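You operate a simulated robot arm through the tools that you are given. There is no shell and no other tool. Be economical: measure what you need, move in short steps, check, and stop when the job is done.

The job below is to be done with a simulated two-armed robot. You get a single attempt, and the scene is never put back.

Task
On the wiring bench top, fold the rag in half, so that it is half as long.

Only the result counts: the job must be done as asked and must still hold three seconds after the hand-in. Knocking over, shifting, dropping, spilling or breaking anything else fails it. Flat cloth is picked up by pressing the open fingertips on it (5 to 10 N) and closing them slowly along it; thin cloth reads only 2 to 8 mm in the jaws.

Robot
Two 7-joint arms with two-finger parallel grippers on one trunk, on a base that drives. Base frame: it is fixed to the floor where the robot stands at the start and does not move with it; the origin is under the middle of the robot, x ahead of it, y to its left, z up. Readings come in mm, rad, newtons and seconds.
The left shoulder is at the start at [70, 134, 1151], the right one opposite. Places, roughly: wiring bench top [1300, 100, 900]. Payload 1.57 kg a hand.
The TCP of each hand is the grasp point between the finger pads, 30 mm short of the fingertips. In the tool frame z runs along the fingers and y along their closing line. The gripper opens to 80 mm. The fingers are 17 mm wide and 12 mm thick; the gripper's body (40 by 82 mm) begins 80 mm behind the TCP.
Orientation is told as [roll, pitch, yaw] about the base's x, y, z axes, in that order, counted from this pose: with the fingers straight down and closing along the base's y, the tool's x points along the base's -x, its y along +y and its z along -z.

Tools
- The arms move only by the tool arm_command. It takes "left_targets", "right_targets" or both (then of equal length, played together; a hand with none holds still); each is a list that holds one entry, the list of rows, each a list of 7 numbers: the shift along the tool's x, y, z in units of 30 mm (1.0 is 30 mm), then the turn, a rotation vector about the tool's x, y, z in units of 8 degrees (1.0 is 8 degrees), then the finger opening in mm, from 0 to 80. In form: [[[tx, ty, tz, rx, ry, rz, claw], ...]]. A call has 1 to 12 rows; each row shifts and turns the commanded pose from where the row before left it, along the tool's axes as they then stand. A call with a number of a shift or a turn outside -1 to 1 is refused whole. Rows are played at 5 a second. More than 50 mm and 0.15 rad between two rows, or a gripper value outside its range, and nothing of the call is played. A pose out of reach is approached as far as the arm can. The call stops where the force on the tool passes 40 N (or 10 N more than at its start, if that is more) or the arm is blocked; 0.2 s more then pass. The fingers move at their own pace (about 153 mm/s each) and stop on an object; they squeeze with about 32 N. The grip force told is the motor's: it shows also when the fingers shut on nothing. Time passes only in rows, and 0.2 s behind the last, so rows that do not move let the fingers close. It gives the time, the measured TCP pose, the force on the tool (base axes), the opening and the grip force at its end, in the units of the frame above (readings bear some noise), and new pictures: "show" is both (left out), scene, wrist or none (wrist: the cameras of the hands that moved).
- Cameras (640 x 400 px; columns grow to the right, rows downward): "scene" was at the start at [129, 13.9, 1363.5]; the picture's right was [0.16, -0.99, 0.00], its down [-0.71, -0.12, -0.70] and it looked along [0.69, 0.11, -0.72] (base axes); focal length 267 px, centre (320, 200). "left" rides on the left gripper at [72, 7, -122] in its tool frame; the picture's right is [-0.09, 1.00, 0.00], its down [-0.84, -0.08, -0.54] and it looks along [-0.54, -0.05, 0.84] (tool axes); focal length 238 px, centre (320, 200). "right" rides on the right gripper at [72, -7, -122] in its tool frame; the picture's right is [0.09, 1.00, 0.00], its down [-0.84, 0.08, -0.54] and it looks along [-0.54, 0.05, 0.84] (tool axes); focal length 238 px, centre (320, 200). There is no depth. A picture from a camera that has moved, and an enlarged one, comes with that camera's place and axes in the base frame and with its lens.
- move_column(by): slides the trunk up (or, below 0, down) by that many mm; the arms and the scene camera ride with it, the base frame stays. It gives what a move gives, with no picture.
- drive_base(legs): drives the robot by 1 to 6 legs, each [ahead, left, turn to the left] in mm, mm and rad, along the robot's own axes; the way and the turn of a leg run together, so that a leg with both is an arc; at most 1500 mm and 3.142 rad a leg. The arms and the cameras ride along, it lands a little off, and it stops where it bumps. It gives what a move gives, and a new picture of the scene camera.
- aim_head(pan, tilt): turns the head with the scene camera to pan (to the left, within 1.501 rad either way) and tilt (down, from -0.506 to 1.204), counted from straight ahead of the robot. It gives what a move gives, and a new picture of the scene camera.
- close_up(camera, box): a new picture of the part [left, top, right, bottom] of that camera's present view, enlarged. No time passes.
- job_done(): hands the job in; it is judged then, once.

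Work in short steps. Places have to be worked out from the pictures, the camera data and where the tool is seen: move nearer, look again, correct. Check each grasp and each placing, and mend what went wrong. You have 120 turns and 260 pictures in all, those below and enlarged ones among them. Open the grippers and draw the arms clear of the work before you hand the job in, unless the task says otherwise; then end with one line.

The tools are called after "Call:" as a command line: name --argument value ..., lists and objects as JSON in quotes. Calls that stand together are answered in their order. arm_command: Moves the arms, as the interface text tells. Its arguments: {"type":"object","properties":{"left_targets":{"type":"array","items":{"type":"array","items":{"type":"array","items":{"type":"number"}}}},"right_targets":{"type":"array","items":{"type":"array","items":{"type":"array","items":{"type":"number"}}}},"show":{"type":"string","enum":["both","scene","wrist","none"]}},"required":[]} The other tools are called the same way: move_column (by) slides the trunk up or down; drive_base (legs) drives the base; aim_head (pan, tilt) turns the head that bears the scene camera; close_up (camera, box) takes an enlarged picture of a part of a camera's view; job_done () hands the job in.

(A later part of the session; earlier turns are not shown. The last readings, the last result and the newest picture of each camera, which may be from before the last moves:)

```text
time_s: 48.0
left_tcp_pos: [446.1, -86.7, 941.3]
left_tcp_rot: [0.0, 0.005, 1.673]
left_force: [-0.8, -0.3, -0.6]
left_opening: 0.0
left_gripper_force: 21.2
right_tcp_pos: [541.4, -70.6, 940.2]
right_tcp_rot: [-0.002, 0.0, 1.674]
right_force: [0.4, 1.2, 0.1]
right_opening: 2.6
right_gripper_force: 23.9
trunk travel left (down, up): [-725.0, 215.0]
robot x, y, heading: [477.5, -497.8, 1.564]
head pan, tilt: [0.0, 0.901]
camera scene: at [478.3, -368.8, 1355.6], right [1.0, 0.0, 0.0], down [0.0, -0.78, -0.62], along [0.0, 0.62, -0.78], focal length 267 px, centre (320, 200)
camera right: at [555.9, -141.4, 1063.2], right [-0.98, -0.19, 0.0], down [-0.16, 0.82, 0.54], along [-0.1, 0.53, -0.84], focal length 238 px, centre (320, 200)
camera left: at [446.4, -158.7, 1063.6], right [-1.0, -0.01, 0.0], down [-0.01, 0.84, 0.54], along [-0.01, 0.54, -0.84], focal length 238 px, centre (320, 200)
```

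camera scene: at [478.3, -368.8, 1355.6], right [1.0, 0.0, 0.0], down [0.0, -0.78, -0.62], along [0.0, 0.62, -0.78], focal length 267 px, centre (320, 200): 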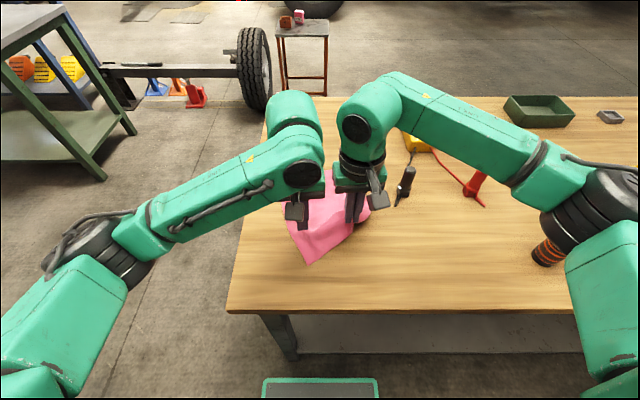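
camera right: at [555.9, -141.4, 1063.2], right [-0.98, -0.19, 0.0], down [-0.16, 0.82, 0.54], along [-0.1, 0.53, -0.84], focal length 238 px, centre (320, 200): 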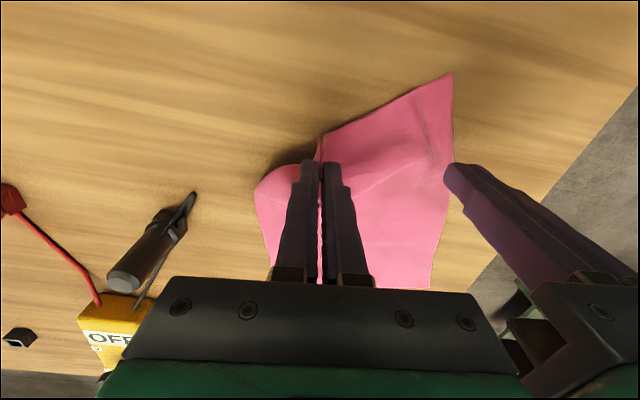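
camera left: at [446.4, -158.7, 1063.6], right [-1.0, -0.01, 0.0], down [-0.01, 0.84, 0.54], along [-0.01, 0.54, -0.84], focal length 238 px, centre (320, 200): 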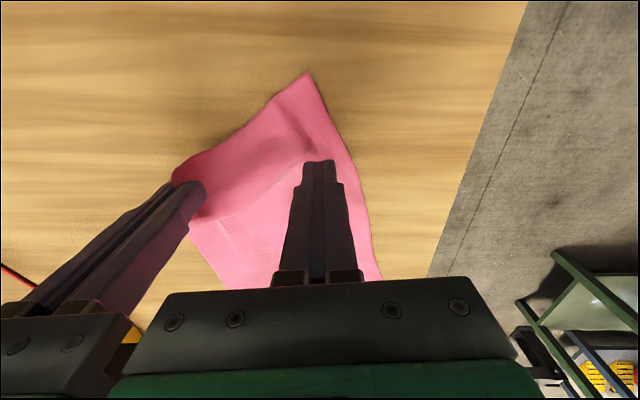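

The left slipped, but the right still holds. I bring the right hand back down and a bit outward to straighten the edge, keeping the left clear, and then pinch the left again.

Call:
arm_command --left_targets '[[[0, 0.3, 0, 0, 0, 0, 30], [0, 0.3, 0, 0, 0, 0, 50], [0, 0.3, 0, 0, 0, 0, 50], [0, 0, 0, 0, 0, 0, 50], [0, 0, 0, 0, 0, 0, 50]]]' --right_targets '[[[0.4, -0.15, 0.5, 0, 0, 0, 0], [0.4, -0.15, 0.5, 0, 0, 0, 0], [0.3, -0.3, 0.4, 0, 0, 0, 0], [0.2, -0.3, 0.15, 0, 0, 0, 0], [0, -0.1, 0, 0, 0, 0, 0]]]' --show "wrist"

```text
time_s: 49.2
left_tcp_pos: [417.7, -91.4, 940.6]
left_tcp_rot: [-0.001, 0.001, 1.673]
left_force: [-0.8, 0.2, 0.4]
left_opening: 49.9
left_gripper_force: 0.1
right_tcp_pos: [575.9, -107.9, 895.7]
right_tcp_rot: [0.002, 0.001, 1.674]
right_force: [-0.6, 0.7, 1.6]
right_opening: 2.6
right_gripper_force: 24.2
trunk travel left (down, up): [-725.0, 215.0]
robot x, y, heading: [478.0, -494.6, 1.571]
head pan, tilt: [0.0, 0.901]
camera right: at [590.1, -177.8, 1017.6], right [-0.98, -0.19, 0.0], down [-0.16, 0.82, 0.54], along [-0.11, 0.53, -0.84], focal length 238 px, centre (320, 200)
camera left: at [418.2, -162.8, 1063.6], right [-1.0, -0.01, 0.0], down [-0.01, 0.84, 0.54], along [0.0, 0.54, -0.84], focal length 238 px, centre (320, 200)
```

right: 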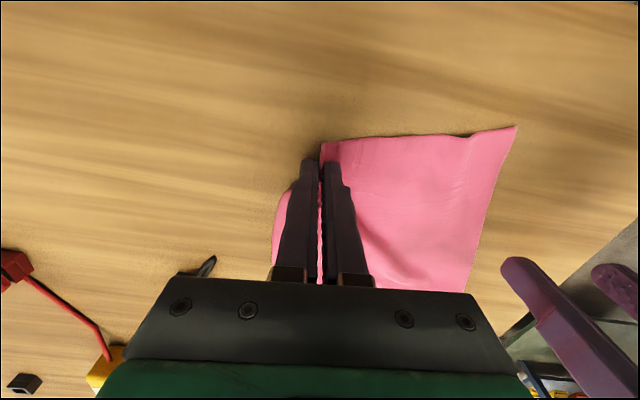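
left: 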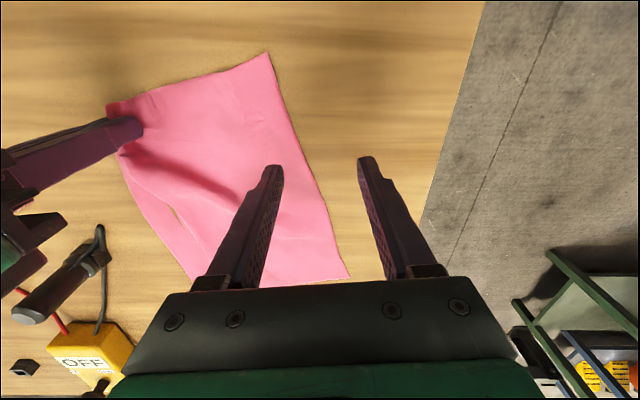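

A is now at about (458,−159) and the whole rag is turned about 18°. For the left I pinch the corner diagonally, which gathers the corner locally and keeps the hands well apart. I move above it, turn 33° and lower to a hover.

Call:
arm_command --left_targets '[[[0.72, -0.865, 0, 0, 0, 0, 42], [0.72, -0.865, 0, 0, 0, 0, 42], [0, 0, 0, 0, 0, 0.82, 42], [0, 0, 0, 0, 0, 0.82, 42], [0, 0, 0, 0, 0, 0.82, 42], [0, 0, 0, 0, 0, 0.82, 42], [0, 0, 0, 0, 0, 0.82, 42], [0, 0, 0.5, 0, 0, 0, 42], [0, 0, 0.5, 0, 0, 0, 42], [0, 0, 0.2, 0, 0, 0, 42]]]' --show "wrist"

```text
time_s: 51.4
left_tcp_pos: [475.0, -129.1, 905.7]
left_tcp_rot: [-0.001, 0.0, 1.1]
left_force: [0.5, -0.3, 0.3]
left_opening: 41.9
left_gripper_force: 0.1
right_tcp_pos: [575.9, -105.8, 894.9]
right_tcp_rot: [0.001, -0.002, 1.673]
right_force: [-0.3, 0.1, 1.3]
right_opening: 2.8
right_gripper_force: 24.4
trunk travel left (down, up): [-725.0, 215.0]
robot x, y, heading: [478.3, -499.4, 1.57]
head pan, tilt: [0.0, 0.901]
camera left: at [436.4, -189.8, 1028.2], right [-0.85, 0.53, 0.0], down [0.45, 0.71, 0.54], along [0.29, 0.46, -0.84], focal length 238 px, centre (320, 200)
```

left: 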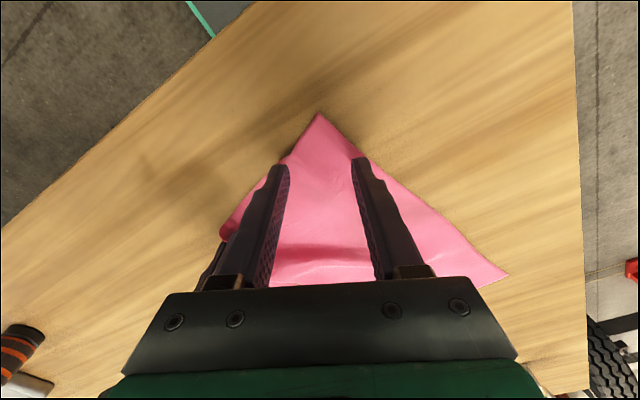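

The jaws straddle the corner symmetrically. I move 6 mm further in and lower to contact.

Call:
arm_command --left_targets '[[[-0.22, 0, 0.25, 0, 0, 0, 42], [0, 0, 0.2, 0, 0, 0, 42], [0, 0, 0.06, 0, 0, 0, 42]]]' --show "none"

```text
time_s: 52.2
left_tcp_pos: [478.3, -123.8, 891.3]
left_tcp_rot: [0.0, -0.005, 1.102]
left_force: [-1.6, 1.0, 12.7]
left_opening: 41.8
left_gripper_force: 0.1
right_tcp_pos: [576.2, -108.0, 895.6]
right_tcp_rot: [0.001, -0.002, 1.675]
right_force: [0.1, 0.0, 0.3]
right_opening: 2.5
right_gripper_force: 24.3
trunk travel left (down, up): [-725.0, 215.0]
robot x, y, heading: [480.7, -494.5, 1.57]
head pan, tilt: [0.0, 0.901]
```

12.7 N of contact. I close slowly and look.

Call:
arm_command --left_targets '[[[0, 0, 0, 0, 0, 0, 40], [0, 0, 0, 0, 0, 0, 37], [0, 0, 0, 0, 0, 0, 34], [0, 0, -0.01, 0, 0, 0, 31], [0, 0, 0, 0, 0, 0, 28], [0, 0, 0, 0, 0, 0, 25], [0, 0, 0, 0, 0, 0, 22], [0, 0, 0, 0, 0, 0, 19], [0, 0, 0, 0, 0, 0, 16]]]' --show "none"

Call:
close_up --camera "left" --box '[200, 80, 440, 230]'

```text
time_s: 54.2
left_tcp_pos: [477.4, -125.1, 891.5]
left_tcp_rot: [0.0, -0.001, 1.101]
left_force: [5.9, 0.9, 19.4]
left_opening: 15.8
left_gripper_force: 0.1
right_tcp_pos: [576.7, -108.5, 897.0]
right_tcp_rot: [0.001, -0.003, 1.674]
right_force: [-4.8, -1.7, 0.0]
right_opening: 2.4
right_gripper_force: 24.4
trunk travel left (down, up): [-725.0, 215.0]
robot x, y, heading: [478.6, -497.1, 1.572]
head pan, tilt: [0.0, 0.901]
```

```text
2.67 times, centred on (320, 155) of left
camera zoom: at [439.1, -185.6, 1013.9], right [-0.85, 0.53, 0.0], down [0.45, 0.71, 0.54], along [0.29, 0.46, -0.84], focal length 636 px, centre (320, 320)
```

zoom: 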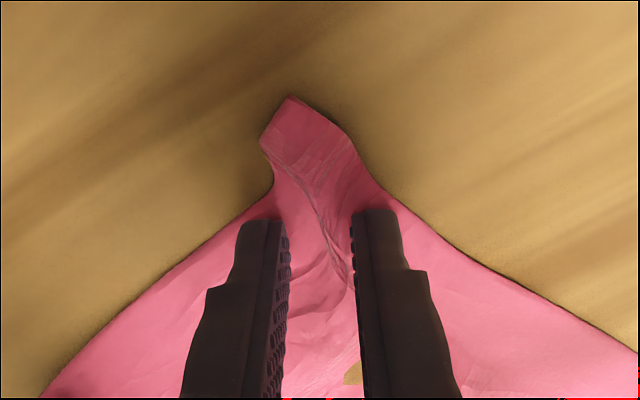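

The corner is bunched between the fingers, with slight tension to the right hand. I slide the right hand 8 mm towards the left while I finish closing.

Call:
arm_command --left_targets '[[[0, 0, 0, 0, 0, 0, 14], [0, 0, 0, 0, 0, 0, 11], [0, 0, 0, 0, 0, 0, 8], [0, 0, 0, 0, 0, 0, 5], [0, 0, 0, 0, 0, 0, 2], [0, 0, 0, 0, 0, 0, 0], [0, 0, 0, 0, 0, 0, 0]]]' --right_targets '[[[0, 0.15, 0, 0, 0, 0, 0], [0, 0.15, 0, 0, 0, 0, 0], [0, 0.1, 0, 0, 0, 0, 0], [0, 0, 0, 0, 0, 0, 0], [0, 0, 0, 0, 0, 0, 0], [0, 0, 0, 0, 0, 0, 0], [0, 0, 0, 0, 0, 0, 0]]]' --show "wrist"

```text
time_s: 55.8
left_tcp_pos: [476.6, -126.1, 890.8]
left_tcp_rot: [0.001, -0.002, 1.1]
left_force: [-0.5, -0.3, 21.5]
left_opening: 2.0
left_gripper_force: 23.6
right_tcp_pos: [564.1, -110.0, 896.1]
right_tcp_rot: [-0.001, -0.002, 1.673]
right_force: [0.9, 0.1, 0.7]
right_opening: 2.6
right_gripper_force: 24.2
trunk travel left (down, up): [-725.0, 215.0]
robot x, y, heading: [477.8, -494.6, 1.571]
head pan, tilt: [0.0, 0.901]
camera right: at [578.0, -182.0, 1018.3], right [-0.98, -0.19, 0.0], down [-0.16, 0.82, 0.54], along [-0.11, 0.53, -0.84], focal length 238 px, centre (320, 200)
camera left: at [438.8, -185.6, 1013.9], right [-0.85, 0.53, 0.0], down [0.45, 0.71, 0.54], along [0.29, 0.46, -0.84], focal length 238 px, centre (320, 200)
```

right: 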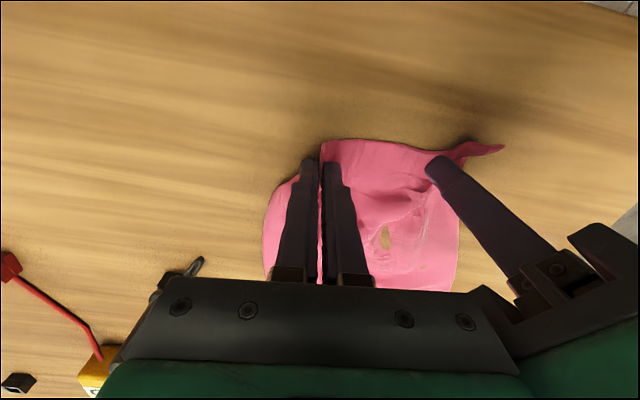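
left: 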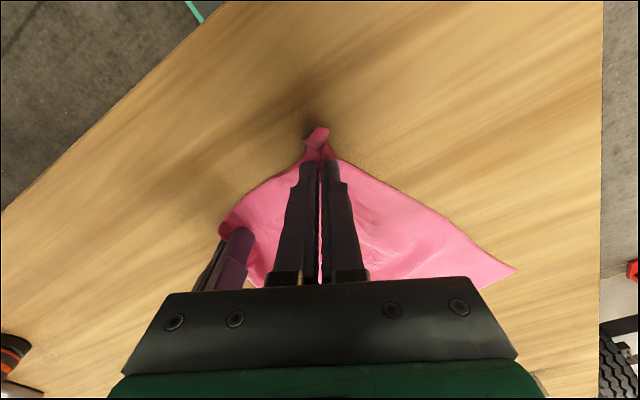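

Both hold (2.0 and 2.6 mm). I lift both 40 mm with a small forward move and check.

Call:
arm_command --left_targets '[[[0, 0, -0.35, 0, 0, 0, 0], [-0.2, 0.1, -0.35, 0, 0, 0, 0], [-0.2, 0.1, -0.35, 0, 0, 0, 0], [-0.2, 0.1, -0.35, 0, 0, 0, 0]]]' --right_targets '[[[0, -0.1, -0.2, 0, 0, 0, 0], [-0.22, -0.1, -0.35, 0, 0, 0, 0], [-0.22, -0.1, -0.35, 0, 0, 0, 0], [-0.22, -0.1, -0.35, 0, 0, 0, 0]]]'

```text
time_s: 56.8
left_tcp_pos: [477.5, -103.3, 931.9]
left_tcp_rot: [-0.002, 0.0, 1.099]
left_force: [3.3, 0.4, 0.3]
left_opening: 1.6
left_gripper_force: 23.4
right_tcp_pos: [573.2, -89.4, 933.5]
right_tcp_rot: [0.001, 0.001, 1.672]
right_force: [-2.0, -0.3, -0.2]
right_opening: 2.8
right_gripper_force: 23.7
trunk travel left (down, up): [-725.0, 215.0]
robot x, y, heading: [480.1, -493.2, 1.572]
head pan, tilt: [0.0, 0.901]
camera scene: at [478.4, -369.5, 1355.8], right [1.0, 0.0, 0.0], down [0.0, -0.78, -0.62], along [0.0, 0.62, -0.78], focal length 267 px, centre (320, 200)
camera right: at [587.2, -159.0, 1055.7], right [-0.98, -0.19, 0.0], down [-0.16, 0.82, 0.54], along [-0.11, 0.53, -0.84], focal length 238 px, centre (320, 200)
camera left: at [438.6, -164.0, 1054.6], right [-0.85, 0.53, 0.0], down [0.45, 0.71, 0.54], along [0.29, 0.46, -0.84], focal length 238 px, centre (320, 200)
```

scene: 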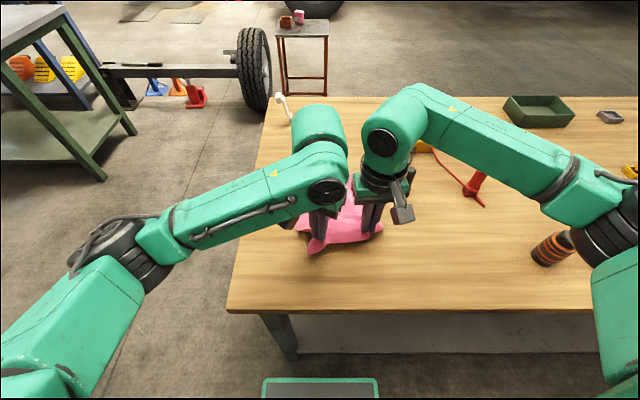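
right: 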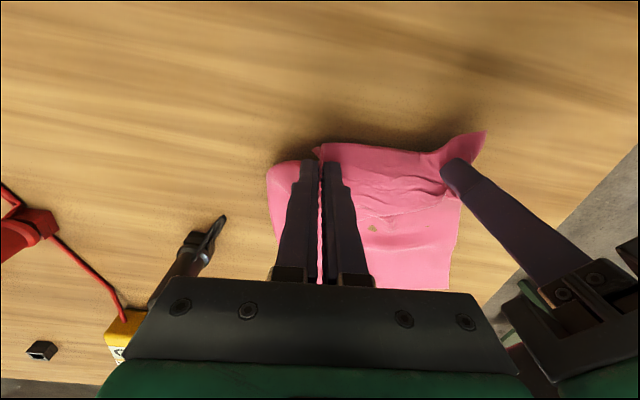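
left: 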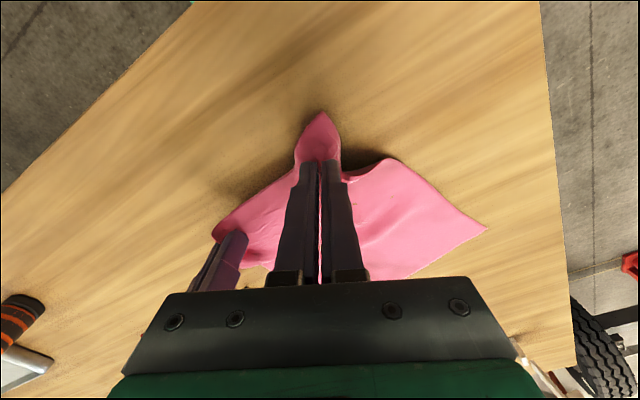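

Both corners are off the table and held. D is at about (375,67) and C at about (560,148), so the rag is turned about 22°. I carry the edge halfway over, rising to about z = 970.

Call:
arm_command --left_targets '[[[-0.441, 0.397, -0.267, 0, 0, 0, 0], [-0.441, 0.397, -0.267, 0, 0, 0, 0], [-0.441, 0.397, -0.267, 0, 0, 0, 0], [-0.441, 0.397, -0.267, 0, 0, 0, 0], [-0.441, 0.397, -0.267, 0, 0, 0, 0]]]' --right_targets '[[[-0.675, 0.104, -0.267, 0, 0, 0, 0], [-0.675, 0.104, -0.267, 0, 0, 0, 0], [-0.675, 0.104, -0.267, 0, 0, 0, 0], [-0.675, 0.104, -0.267, 0, 0, 0, 0], [-0.675, 0.104, -0.267, 0, 0, 0, 0]]]'

```text
time_s: 58.0
left_tcp_pos: [452.7, -17.6, 972.5]
left_tcp_rot: [-0.003, 0.001, 1.1]
left_force: [3.1, 1.2, 0.0]
left_opening: 1.6
left_gripper_force: 23.2
right_tcp_pos: [546.1, 11.8, 972.9]
right_tcp_rot: [0.001, 0.002, 1.677]
right_force: [-4.3, -1.9, 0.1]
right_opening: 2.7
right_gripper_force: 24.0
trunk travel left (down, up): [-725.0, 215.0]
robot x, y, heading: [479.9, -497.4, 1.57]
head pan, tilt: [0.0, 0.901]
camera scene: at [477.9, -368.9, 1355.7], right [1.0, 0.0, 0.0], down [0.0, -0.78, -0.62], along [0.0, 0.62, -0.78], focal length 267 px, centre (320, 200)
camera right: at [560.8, -59.8, 1095.1], right [-0.98, -0.2, 0.0], down [-0.16, 0.82, 0.54], along [-0.11, 0.53, -0.84], focal length 238 px, centre (320, 200)
camera left: at [414.0, -77.3, 1094.2], right [-0.85, 0.53, 0.0], down [0.45, 0.71, 0.54], along [0.29, 0.46, -0.84], focal length 238 px, centre (320, 200)
```

scene: 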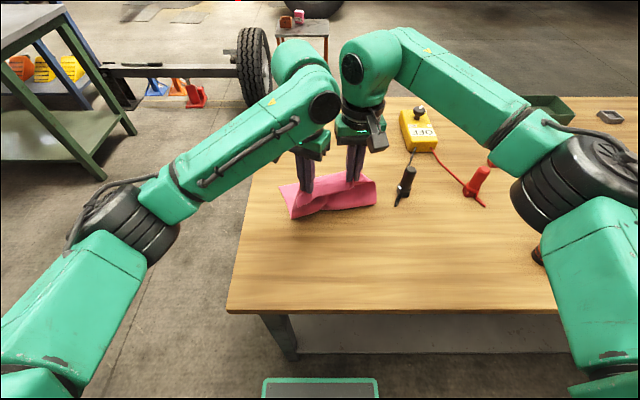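
right: 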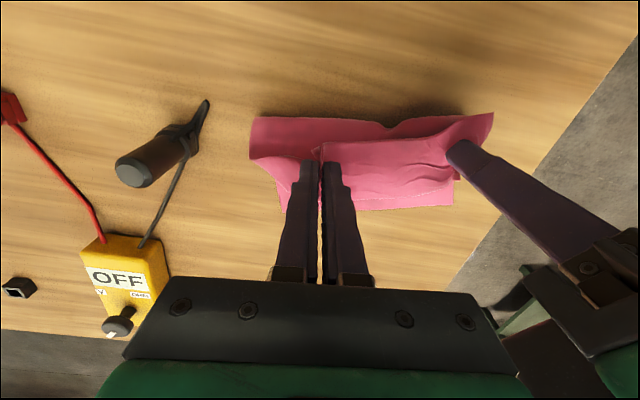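
left: 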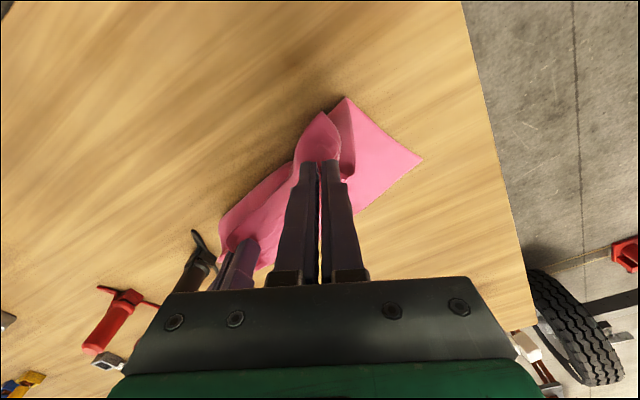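

The fold is forming nicely. The bottom's far corners are at D(373,63) and C(573,108). I carry the edge onto the far edge and come down to about z = 912.

Call:
arm_command --left_targets '[[[-0.36, 0.364, 0.3, 0, 0, 0, 0], [-0.36, 0.364, 0.4, 0, 0, 0, 0], [-0.36, 0.364, 0.4, 0, 0, 0, 0], [-0.36, 0.364, 0.4, 0, 0, 0, 0], [-0.36, 0.364, 0.5, 0, 0, 0, 0]]]' --right_targets '[[[-0.446, 0.094, 0.3, 0, 0, 0, 0], [-0.446, 0.094, 0.4, 0, 0, 0, 0], [-0.446, 0.094, 0.4, 0, 0, 0, 0], [-0.446, 0.094, 0.4, 0, 0, 0, 0], [-0.446, 0.094, 0.5, 0, 0, 0, 0]]]'

```text
time_s: 59.2
left_tcp_pos: [429.2, 56.2, 909.6]
left_tcp_rot: [-0.003, 0.002, 1.099]
left_force: [4.8, 1.6, -0.5]
left_opening: 1.4
left_gripper_force: 23.3
right_tcp_pos: [526.3, 77.6, 911.5]
right_tcp_rot: [0.0, 0.001, 1.674]
right_force: [-6.5, -0.4, -0.7]
right_opening: 2.8
right_gripper_force: 23.9
trunk travel left (down, up): [-725.0, 215.0]
robot x, y, heading: [479.5, -496.8, 1.572]
head pan, tilt: [0.0, 0.901]
camera scene: at [477.6, -368.5, 1355.7], right [1.0, 0.0, 0.0], down [0.0, -0.78, -0.62], along [0.0, 0.62, -0.78], focal length 267 px, centre (320, 200)
camera right: at [540.4, 6.6, 1034.8], right [-0.98, -0.2, 0.0], down [-0.16, 0.82, 0.54], along [-0.11, 0.53, -0.84], focal length 238 px, centre (320, 200)
camera left: at [390.9, -4.7, 1032.8], right [-0.85, 0.53, 0.0], down [0.45, 0.71, 0.54], along [0.29, 0.46, -0.84], focal length 238 px, centre (320, 200)
```

scene: 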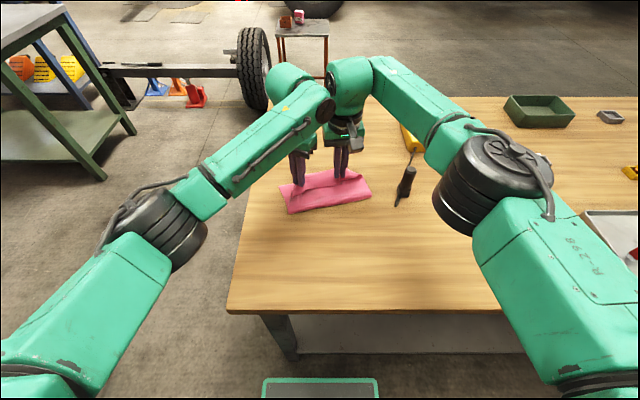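
right: 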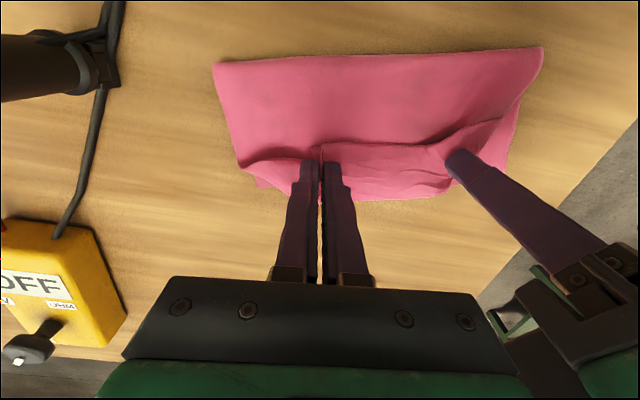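
left: 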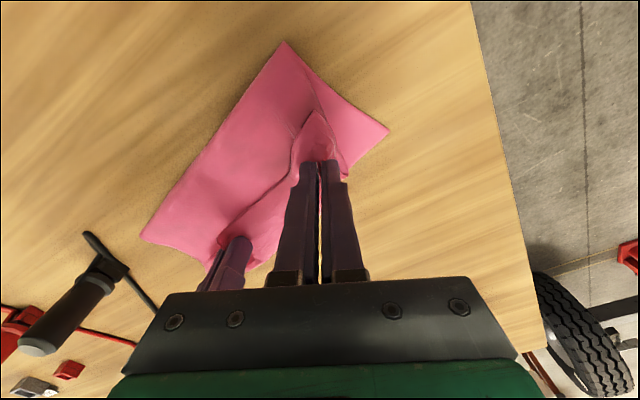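

The fold is laid almost onto the far edge, with the gripped strip curled a bit. I lower the last 14 mm, moving a little outward, then open slowly.

Call:
arm_command --left_targets '[[[-0.15, 0.15, 0.2, 0, 0, 0, 0], [-0.15, 0.15, 0.2, 0, 0, 0, 0], [0, 0, 0, 0, 0, 0, 6], [0, 0, 0, 0, 0, 0, 12], [0, 0, 0, 0, 0, 0, 18], [0, 0, 0, 0, 0, 0, 18]]]' --right_targets '[[[-0.2, 0, 0.2, 0, 0, 0, 0], [-0.2, 0, 0.25, 0, 0, 0, 0], [0, 0, 0, 0, 0, 0, 6], [0, 0, 0, 0, 0, 0, 12], [0, 0, 0, 0, 0, 0, 18], [0, 0, 0, 0, 0, 0, 18]]]' --show "wrist"

```text
time_s: 60.6
left_tcp_pos: [426.8, 66.2, 899.5]
left_tcp_rot: [0.0, -0.001, 1.102]
left_force: [-0.6, 0.2, -0.2]
left_opening: 18.1
left_gripper_force: 0.0
right_tcp_pos: [525.7, 86.9, 899.9]
right_tcp_rot: [0.0, 0.0, 1.674]
right_force: [-0.2, 0.7, 0.2]
right_opening: 18.0
right_gripper_force: 0.1
trunk travel left (down, up): [-725.0, 215.0]
robot x, y, heading: [480.6, -498.4, 1.569]
head pan, tilt: [0.0, 0.901]
camera right: at [540.2, 16.7, 1022.1], right [-0.98, -0.19, 0.0], down [-0.16, 0.82, 0.54], along [-0.11, 0.53, -0.84], focal length 238 px, centre (320, 200)
camera left: at [387.8, 6.7, 1022.8], right [-0.85, 0.53, 0.0], down [0.45, 0.71, 0.54], along [0.29, 0.46, -0.84], focal length 238 px, centre (320, 200)
```

right: 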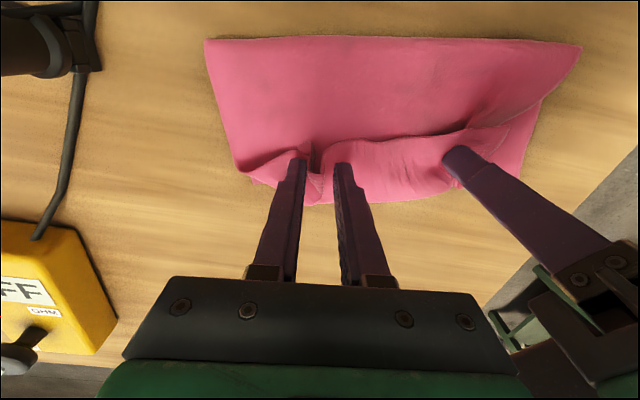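
left: 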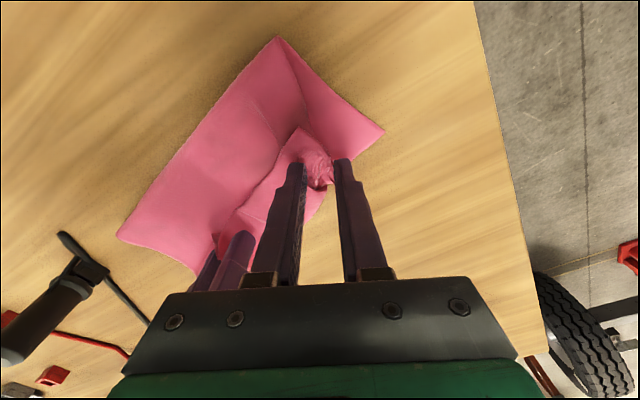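

Both are released. I lift the hands straight up and look.

Call:
arm_command --left_targets '[[[0, 0, -0.5, 0, 0, 0, 24], [0, 0, -0.9, 0, 0, 0, 24], [0, 0, -0.9, 0, 0, 0, 24], [0.5, 0, -0.9, 0, 0, 0, 24], [0.9, 0, -0.3, 0, 0, 0, 24]]]' --right_targets '[[[0, 0, -0.5, 0, 0, 0, 24], [0, 0, -0.9, 0, 0, 0, 24], [0, 0, -0.9, 0, 0, 0, 24], [0.5, -0.5, -0.9, 0, 0, 0, 24], [0.9, -0.9, -0.3, 0, 0, 0, 24]]]' --show "both"

```text
time_s: 61.8
left_tcp_pos: [406.1, 28.0, 1005.6]
left_tcp_rot: [0.0, 0.0, 1.1]
left_force: [0.1, -0.7, -0.4]
left_opening: 24.0
left_gripper_force: 0.1
right_tcp_pos: [573.2, 48.4, 1006.6]
right_tcp_rot: [-0.001, -0.001, 1.673]
right_force: [0.0, 0.1, -0.2]
right_opening: 24.0
right_gripper_force: 0.0
trunk travel left (down, up): [-725.0, 215.0]
robot x, y, heading: [478.3, -499.7, 1.568]
head pan, tilt: [0.0, 0.901]
camera scene: at [479.0, -372.0, 1356.0], right [1.0, 0.0, 0.0], down [0.0, -0.78, -0.62], along [0.0, 0.62, -0.78], focal length 267 px, centre (320, 200)
camera right: at [587.2, -22.7, 1127.5], right [-0.98, -0.19, 0.0], down [-0.16, 0.82, 0.54], along [-0.1, 0.53, -0.84], focal length 238 px, centre (320, 200)
camera left: at [367.9, -32.9, 1128.6], right [-0.85, 0.53, 0.0], down [0.45, 0.71, 0.54], along [0.29, 0.46, -0.84], focal length 238 px, centre (320, 200)
```

scene: 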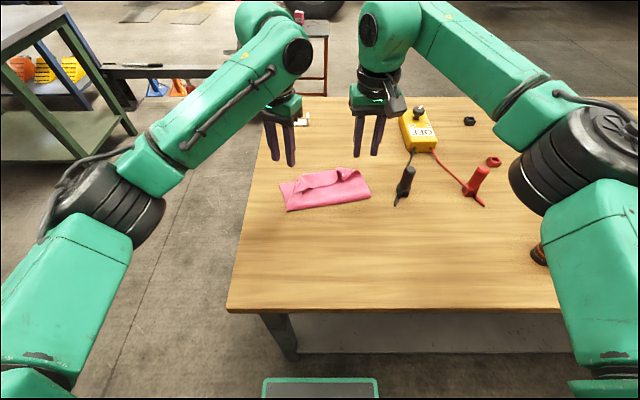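
right: 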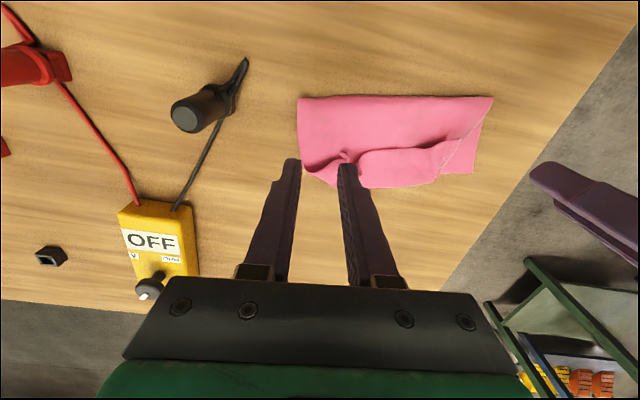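
left: 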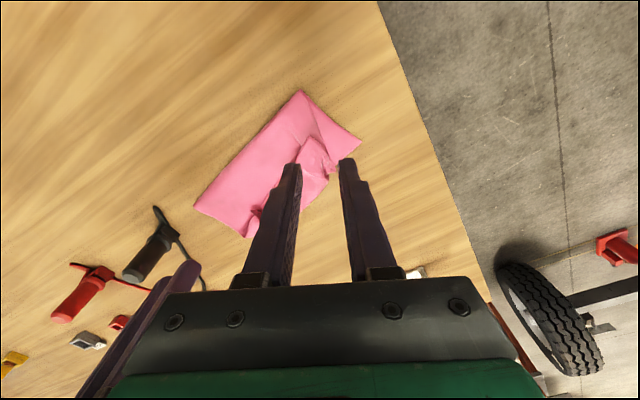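

I move the left hand aside and zoom in on the rag.

Call:
close_up --camera "scene" --box '[265, 150, 385, 225]'

Call:
close_up --camera "right" --box '[270, 75, 510, 225]'

Call:
close_up --camera "left" --box '[170, 75, 410, 225]'

```text
5.33 times, centred on (325, 188) of scene
camera zoom: at [479.0, -372.0, 1356.0], right [1.0, 0.0, 0.0], down [0.0, -0.78, -0.62], along [0.0, 0.62, -0.78], focal length 1423 px, centre (293, 267)
```

zoom: 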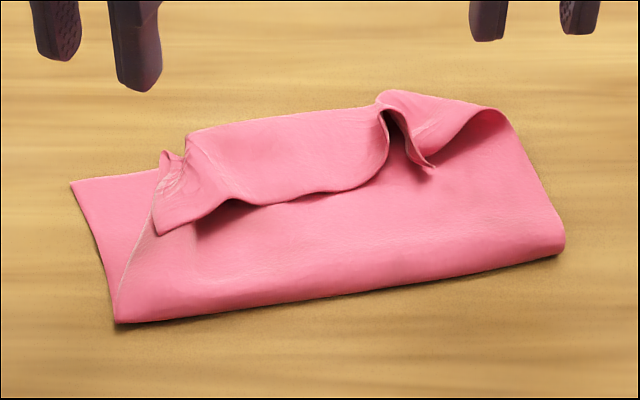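

```text
2.67 times, centred on (390, 150) of right
camera zoom: at [587.2, -22.7, 1127.5], right [-0.98, -0.19, 0.0], down [-0.16, 0.82, 0.54], along [-0.1, 0.53, -0.84], focal length 636 px, centre (133, 333)
```

zoom: 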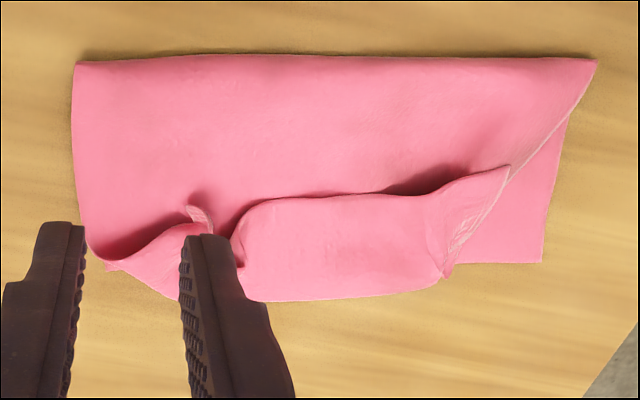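

```text
2.67 times, centred on (290, 150) of left
camera zoom: at [367.9, -32.9, 1128.6], right [-0.85, 0.53, 0.0], down [0.45, 0.71, 0.54], along [0.29, 0.46, -0.84], focal length 636 px, centre (400, 333)
```

zoom: 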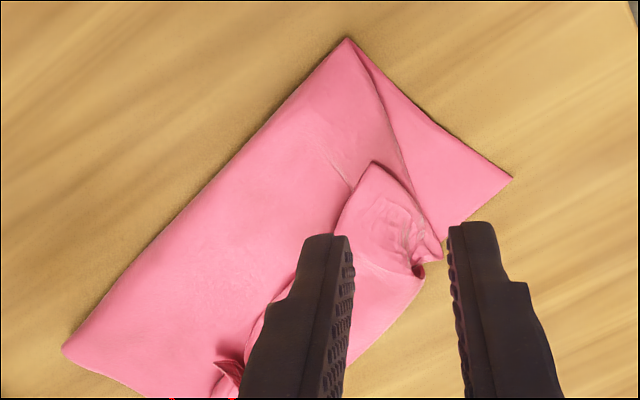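

The fold shape is good, but the bottom layer is only about 85 mm deep and the top about 170 mm, with the last 45 mm curled up as a standing hem. I'll take the hem between the fingers with both hands, closing across the edge, and shift it back towards the robot. First I turn both wrists so that the cameras face outward.

Call:
arm_command --left_targets '[[[0, 0, 0, 0, 0, 0.55, 40], [0, 0, 0, 0, 0, 0.55, 40], [0, 0, 0, 0, 0, 0.55, 40], [0, 0, 0, 0, 0, 0.55, 40], [0, 0, 0, 0, 0, 0.55, 40], [0, 0, 0, 0, 0, 0.55, 40], [0, 0, 0, 0, 0, 0.55, 40], [0, 0, 0, 0, 0, 0.55, 40], [0, 0, 0, 0, 0, 0.55, 40], [0, 0, 0, 0, 0, 0.55, 40], [0, 0, 0, 0, 0, 0.55, 40], [0, 0, 0, 0, 0, 0.55, 40]]]' --right_targets '[[[0, 0, 0, 0, 0, -0.98, 40], [0, 0, 0, 0, 0, -0.98, 40], [0, 0, 0, 0, 0, -0.98, 40], [0, 0, 0, 0, 0, -0.98, 40], [0, 0, 0, 0, 0, -0.98, 40], [0, 0, 0, 0, 0, -0.98, 40], [0, 0, 0, 0, 0, -0.98, 40], [0, 0, 0, 0, 0, -0.98, 40], [0, 0, 0, 0, 0, -0.98, 40], [0, 0, 0, 0, 0, -0.98, 40], [0, 0, 0, 0, 0, -0.98, 40], [0, 0, 0, 0, 0, -0.98, 40]]]'

```text
time_s: 64.4
left_tcp_pos: [408.7, 29.8, 1006.3]
left_tcp_rot: [0.0, 0.002, 0.177]
left_force: [1.0, 0.1, 0.2]
left_opening: 40.0
left_gripper_force: 0.0
right_tcp_pos: [585.5, 4.9, 973.7]
right_tcp_rot: [-0.001, -0.005, 2.115]
right_force: [0.5, -0.6, -0.1]
right_opening: 39.9
right_gripper_force: 0.1
right hand out of reach, approached as far as the arm can: row 3, 4, 5, 6, 7, 8, 9, 10, 11, 12
trunk travel left (down, up): [-725.0, 215.0]
robot x, y, heading: [480.3, -495.1, 1.568]
head pan, tilt: [0.0, 0.901]
camera scene: at [479.6, -370.2, 1355.9], right [1.0, 0.0, 0.0], down [0.0, -0.78, -0.62], along [0.0, 0.62, -0.78], focal length 267 px, centre (320, 200)
camera right: at [627.9, -54.7, 1096.1], right [-0.8, -0.59, 0.0], down [-0.5, 0.67, 0.54], along [-0.32, 0.44, -0.84], focal length 238 px, centre (320, 200)
camera left: at [336.1, 24.3, 1128.3], right [-0.09, 1.0, 0.0], down [0.84, 0.07, 0.54], along [0.54, 0.05, -0.84], focal length 238 px, centre (320, 200)
```

scene: 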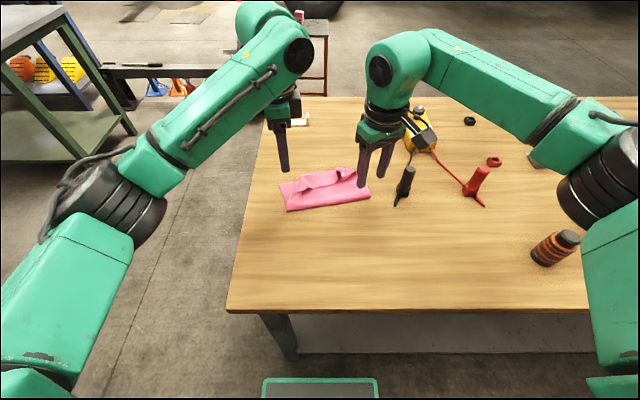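
right: 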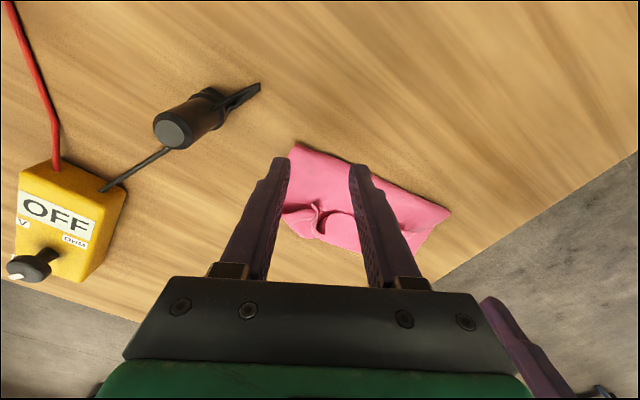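
left: 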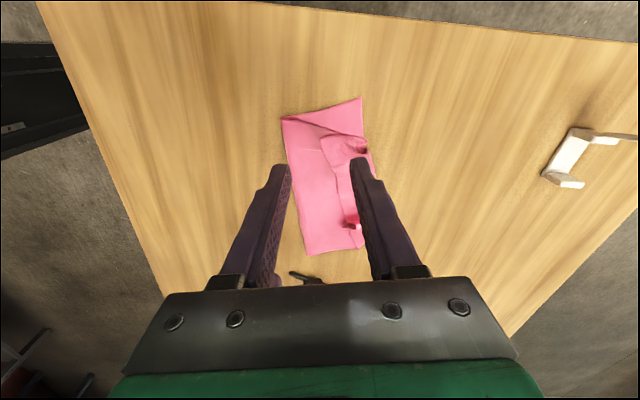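

The right wrist can't turn that way. I take the right hand up and back out of the way and use the left hand alone on the middle of the hem.

Call:
arm_command --right_targets '[[[0.9, 0, -0.9, 0, 0, 0.9, 40], [0.9, 0, -0.9, 0, 0, 0.9, 40], [0.9, 0, -0.5, 0, 0, 0.9, 40], [0.9, 0, 0, 0, 0, 0.9, 40], [0.5, 0, 0, 0, 0, 0.9, 40]]]' --show "scene"

```text
time_s: 65.6
left_tcp_pos: [406.8, 30.2, 1005.6]
left_tcp_rot: [-0.002, -0.001, 0.179]
left_force: [0.1, 0.4, 0.7]
left_opening: 40.4
left_gripper_force: 0.1
right_tcp_pos: [620.0, -110.8, 1044.2]
right_tcp_rot: [0.0, -0.002, 1.483]
right_force: [-0.3, 0.3, 0.3]
right_opening: 39.8
right_gripper_force: 0.1
trunk travel left (down, up): [-725.0, 215.0]
robot x, y, heading: [479.4, -495.9, 1.567]
head pan, tilt: [0.0, 0.901]
camera scene: at [478.3, -369.9, 1355.8], right [1.0, 0.0, 0.0], down [0.0, -0.78, -0.62], along [0.0, 0.62, -0.78], focal length 267 px, centre (320, 200)
```

scene: 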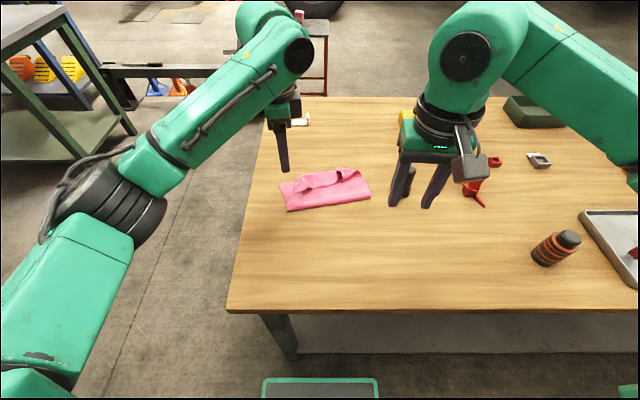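

The right hand is clear. I bring the left hand over the middle of the hem, fully open, with the fingers on either side of it.

Call:
arm_command --left_targets '[[[-0.563, 0.263, 0.3, 0, 0, 0, 80], [-0.563, 0.263, 0.5, 0, 0, 0, 80], [-0.563, 0.263, 0.9, 0, 0, 0, 80], [-0.563, 0.263, 0.9, 0, 0, 0, 80]]]'

Call:
close_up --camera "scene" --box '[265, 150, 385, 225]'

```text
time_s: 66.6
left_tcp_pos: [469.3, 75.5, 926.3]
left_tcp_rot: [0.0, 0.001, 0.18]
left_force: [0.5, 0.8, 0.7]
left_opening: 80.0
left_gripper_force: 0.1
right_tcp_pos: [621.2, -109.4, 1043.4]
right_tcp_rot: [-0.001, -0.003, 1.485]
right_force: [0.2, 0.1, 0.5]
right_opening: 39.9
right_gripper_force: 0.1
trunk travel left (down, up): [-725.0, 215.0]
robot x, y, heading: [477.4, -495.2, 1.567]
head pan, tilt: [0.0, 0.901]
camera scene: at [480.1, -369.0, 1355.8], right [1.0, 0.0, 0.0], down [0.0, -0.78, -0.62], along [0.0, 0.62, -0.78], focal length 267 px, centre (320, 200)
camera left: at [397.9, 68.9, 1049.0], right [-0.09, 1.0, 0.0], down [0.84, 0.07, 0.54], along [0.54, 0.05, -0.84], focal length 238 px, centre (320, 200)
```

scene: 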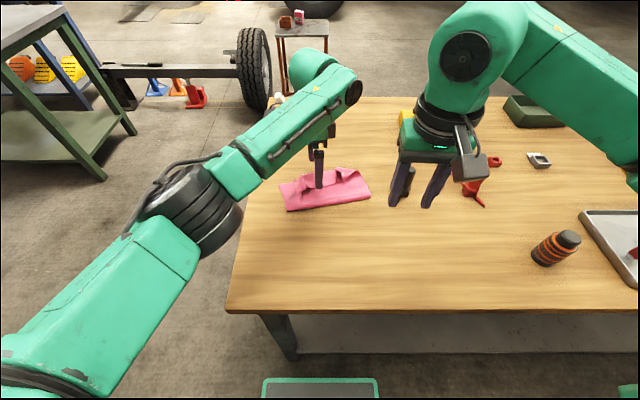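
left: 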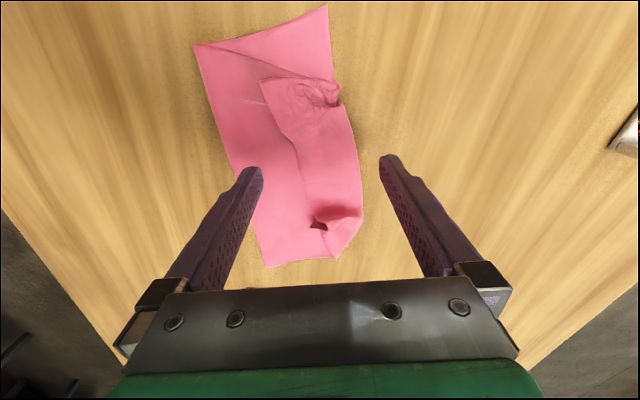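

```text
5.33 times, centred on (325, 188) of scene
camera zoom: at [480.1, -369.0, 1355.8], right [1.0, 0.0, 0.0], down [0.0, -0.78, -0.62], along [0.0, 0.62, -0.78], focal length 1423 px, centre (293, 267)
```

zoom: 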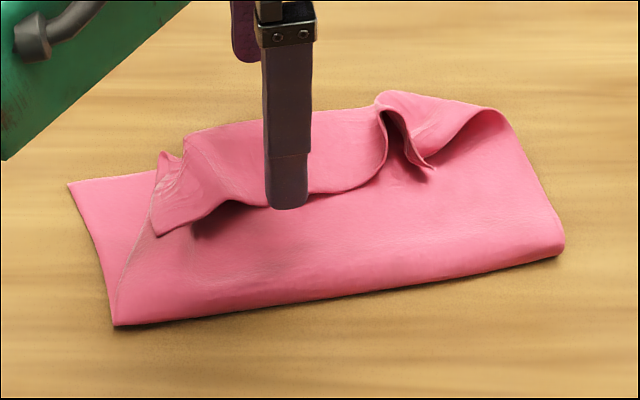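

The fingers straddle the hem well. I lower to tips just above the layers, checking the force.

Call:
arm_command --left_targets '[[[0, -0.1, 0.5, 0, 0, 0, 80], [0, 0, 0.35, 0, 0, 0, 80]]]' --show "none"

Call:
close_up --camera "scene" --box '[265, 150, 385, 225]'

Call:
close_up --camera "left" --box '[160, 0, 480, 200]'

```text
time_s: 67.2
left_tcp_pos: [469.6, 71.1, 901.5]
left_tcp_rot: [-0.002, 0.002, 0.179]
left_force: [-0.4, 1.1, -0.1]
left_opening: 79.9
left_gripper_force: 0.1
right_tcp_pos: [621.1, -110.5, 1042.8]
right_tcp_rot: [-0.003, -0.002, 1.488]
right_force: [-0.5, -0.1, 0.4]
right_opening: 40.0
right_gripper_force: 0.0
trunk travel left (down, up): [-725.0, 215.0]
robot x, y, heading: [476.4, -492.4, 1.569]
head pan, tilt: [0.0, 0.901]
```

```text
5.33 times, centred on (325, 188) of scene
camera zoom: at [478.7, -369.4, 1355.8], right [1.0, 0.0, 0.0], down [0.0, -0.78, -0.62], along [0.0, 0.62, -0.78], focal length 1423 px, centre (293, 267)
```

zoom: 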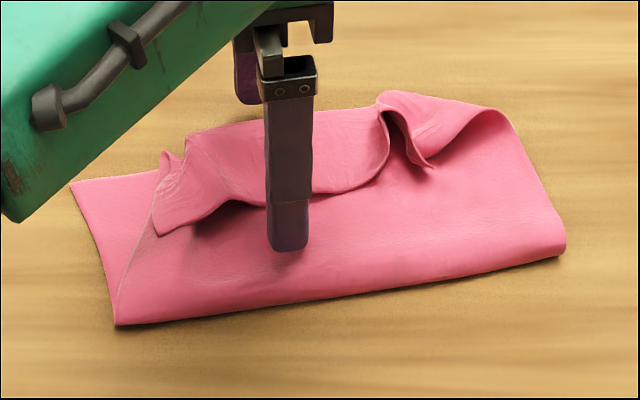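

```text
2.00 times, centred on (320, 100) of left
camera zoom: at [397.4, 65.5, 1024.5], right [-0.09, 1.0, 0.0], down [0.84, 0.07, 0.54], along [0.54, 0.05, -0.84], focal length 477 px, centre (320, 400)
```

zoom: 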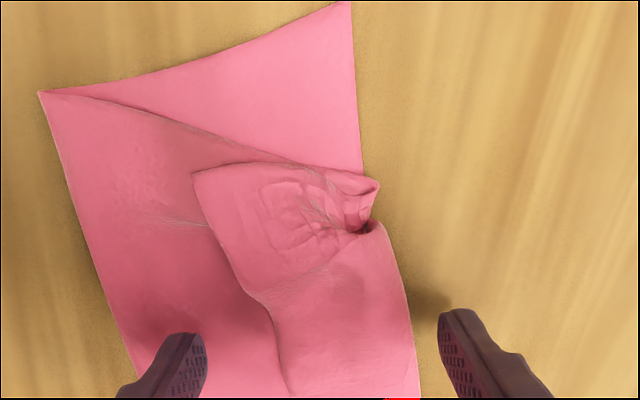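

I lower 3 mm more so the inner finger gets under the hem's free edge, then close gradually.

Call:
arm_command --left_targets '[[[0, 0, 0.12, 0, 0, 0, 80], [0, 0, 0, 0, 0, 0, 72], [0, 0, 0, 0, 0, 0, 64], [0, 0, 0, 0, 0, 0, 56], [0, 0, 0, 0, 0, 0, 48], [0, 0, 0, 0, 0, 0, 40]]]' --show "none"

Call:
close_up --camera "scene" --box '[265, 150, 385, 225]'

Call:
close_up --camera "left" --box '[160, 0, 480, 200]'

```text
time_s: 68.6
left_tcp_pos: [470.1, 71.1, 899.0]
left_tcp_rot: [-0.001, -0.002, 0.178]
left_force: [0.1, -0.4, -0.3]
left_opening: 40.0
left_gripper_force: 0.0
right_tcp_pos: [619.8, -111.8, 1044.2]
right_tcp_rot: [-0.003, -0.004, 1.489]
right_force: [-0.7, -0.1, 0.6]
right_opening: 40.1
right_gripper_force: 0.1
trunk travel left (down, up): [-725.0, 215.0]
robot x, y, heading: [479.2, -496.7, 1.567]
head pan, tilt: [0.0, 0.901]
```

```text
5.33 times, centred on (325, 188) of scene
camera zoom: at [478.4, -369.6, 1355.8], right [1.0, 0.0, 0.0], down [0.0, -0.78, -0.62], along [0.0, 0.62, -0.78], focal length 1423 px, centre (293, 267)
```

zoom: 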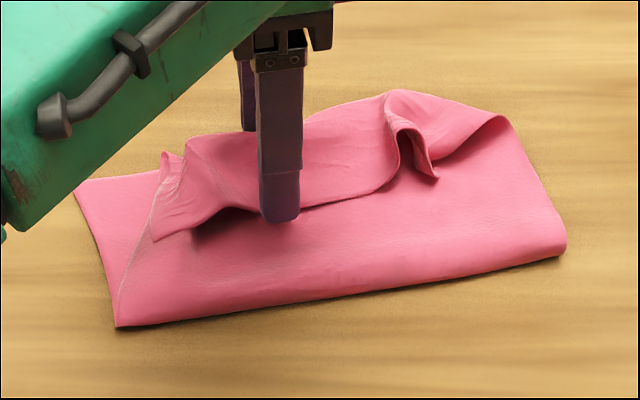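

```text
2.00 times, centred on (320, 100) of left
camera zoom: at [397.0, 65.2, 1021.0], right [-0.09, 1.0, 0.0], down [0.84, 0.07, 0.54], along [0.54, 0.05, -0.84], focal length 477 px, centre (320, 400)
```

zoom: 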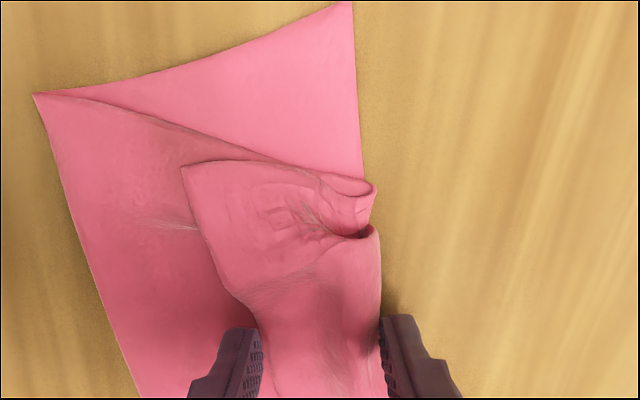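

The inner finger is at the hem's edge and the outer one touches the root. I keep closing.

Call:
arm_command --left_targets '[[[0, 0, 0, 0, 0, 0, 36], [0, 0, 0, 0, 0, 0, 32], [0, 0, 0, 0, 0, 0, 28], [0, 0, 0, 0, 0, 0, 24], [0, 0, 0, 0, 0, 0, 20]]]' --show "none"

Call:
close_up --camera "scene" --box '[265, 150, 385, 225]'

Call:
close_up --camera "left" --box '[160, 0, 480, 200]'

```text
time_s: 69.8
left_tcp_pos: [469.3, 70.5, 898.6]
left_tcp_rot: [-0.004, -0.001, 0.18]
left_force: [0.1, 0.8, 0.0]
left_opening: 20.2
left_gripper_force: 0.1
right_tcp_pos: [620.6, -110.7, 1043.3]
right_tcp_rot: [-0.002, -0.003, 1.487]
right_force: [0.8, 0.8, -0.5]
right_opening: 40.0
right_gripper_force: 0.0
trunk travel left (down, up): [-725.0, 215.0]
robot x, y, heading: [479.0, -494.0, 1.571]
head pan, tilt: [0.0, 0.901]
```

```text
5.33 times, centred on (325, 188) of scene
camera zoom: at [478.4, -369.6, 1355.8], right [1.0, 0.0, 0.0], down [0.0, -0.78, -0.62], along [0.0, 0.62, -0.78], focal length 1423 px, centre (293, 267)
```

zoom: 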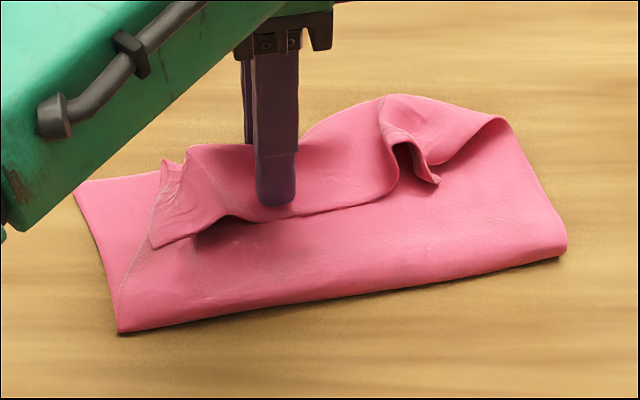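

```text
2.00 times, centred on (320, 100) of left
camera zoom: at [397.0, 65.2, 1021.0], right [-0.09, 1.0, 0.0], down [0.84, 0.07, 0.54], along [0.54, 0.05, -0.84], focal length 477 px, centre (320, 400)
```

zoom: 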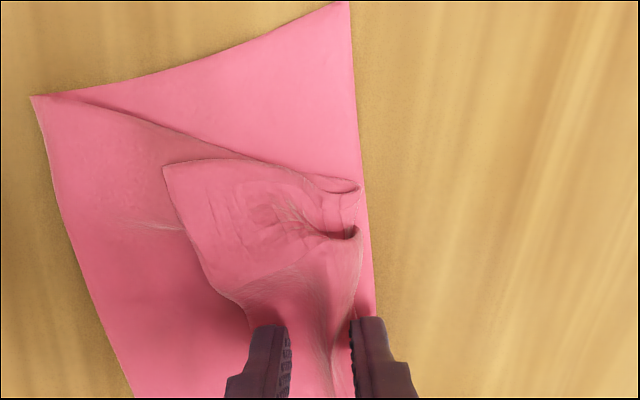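

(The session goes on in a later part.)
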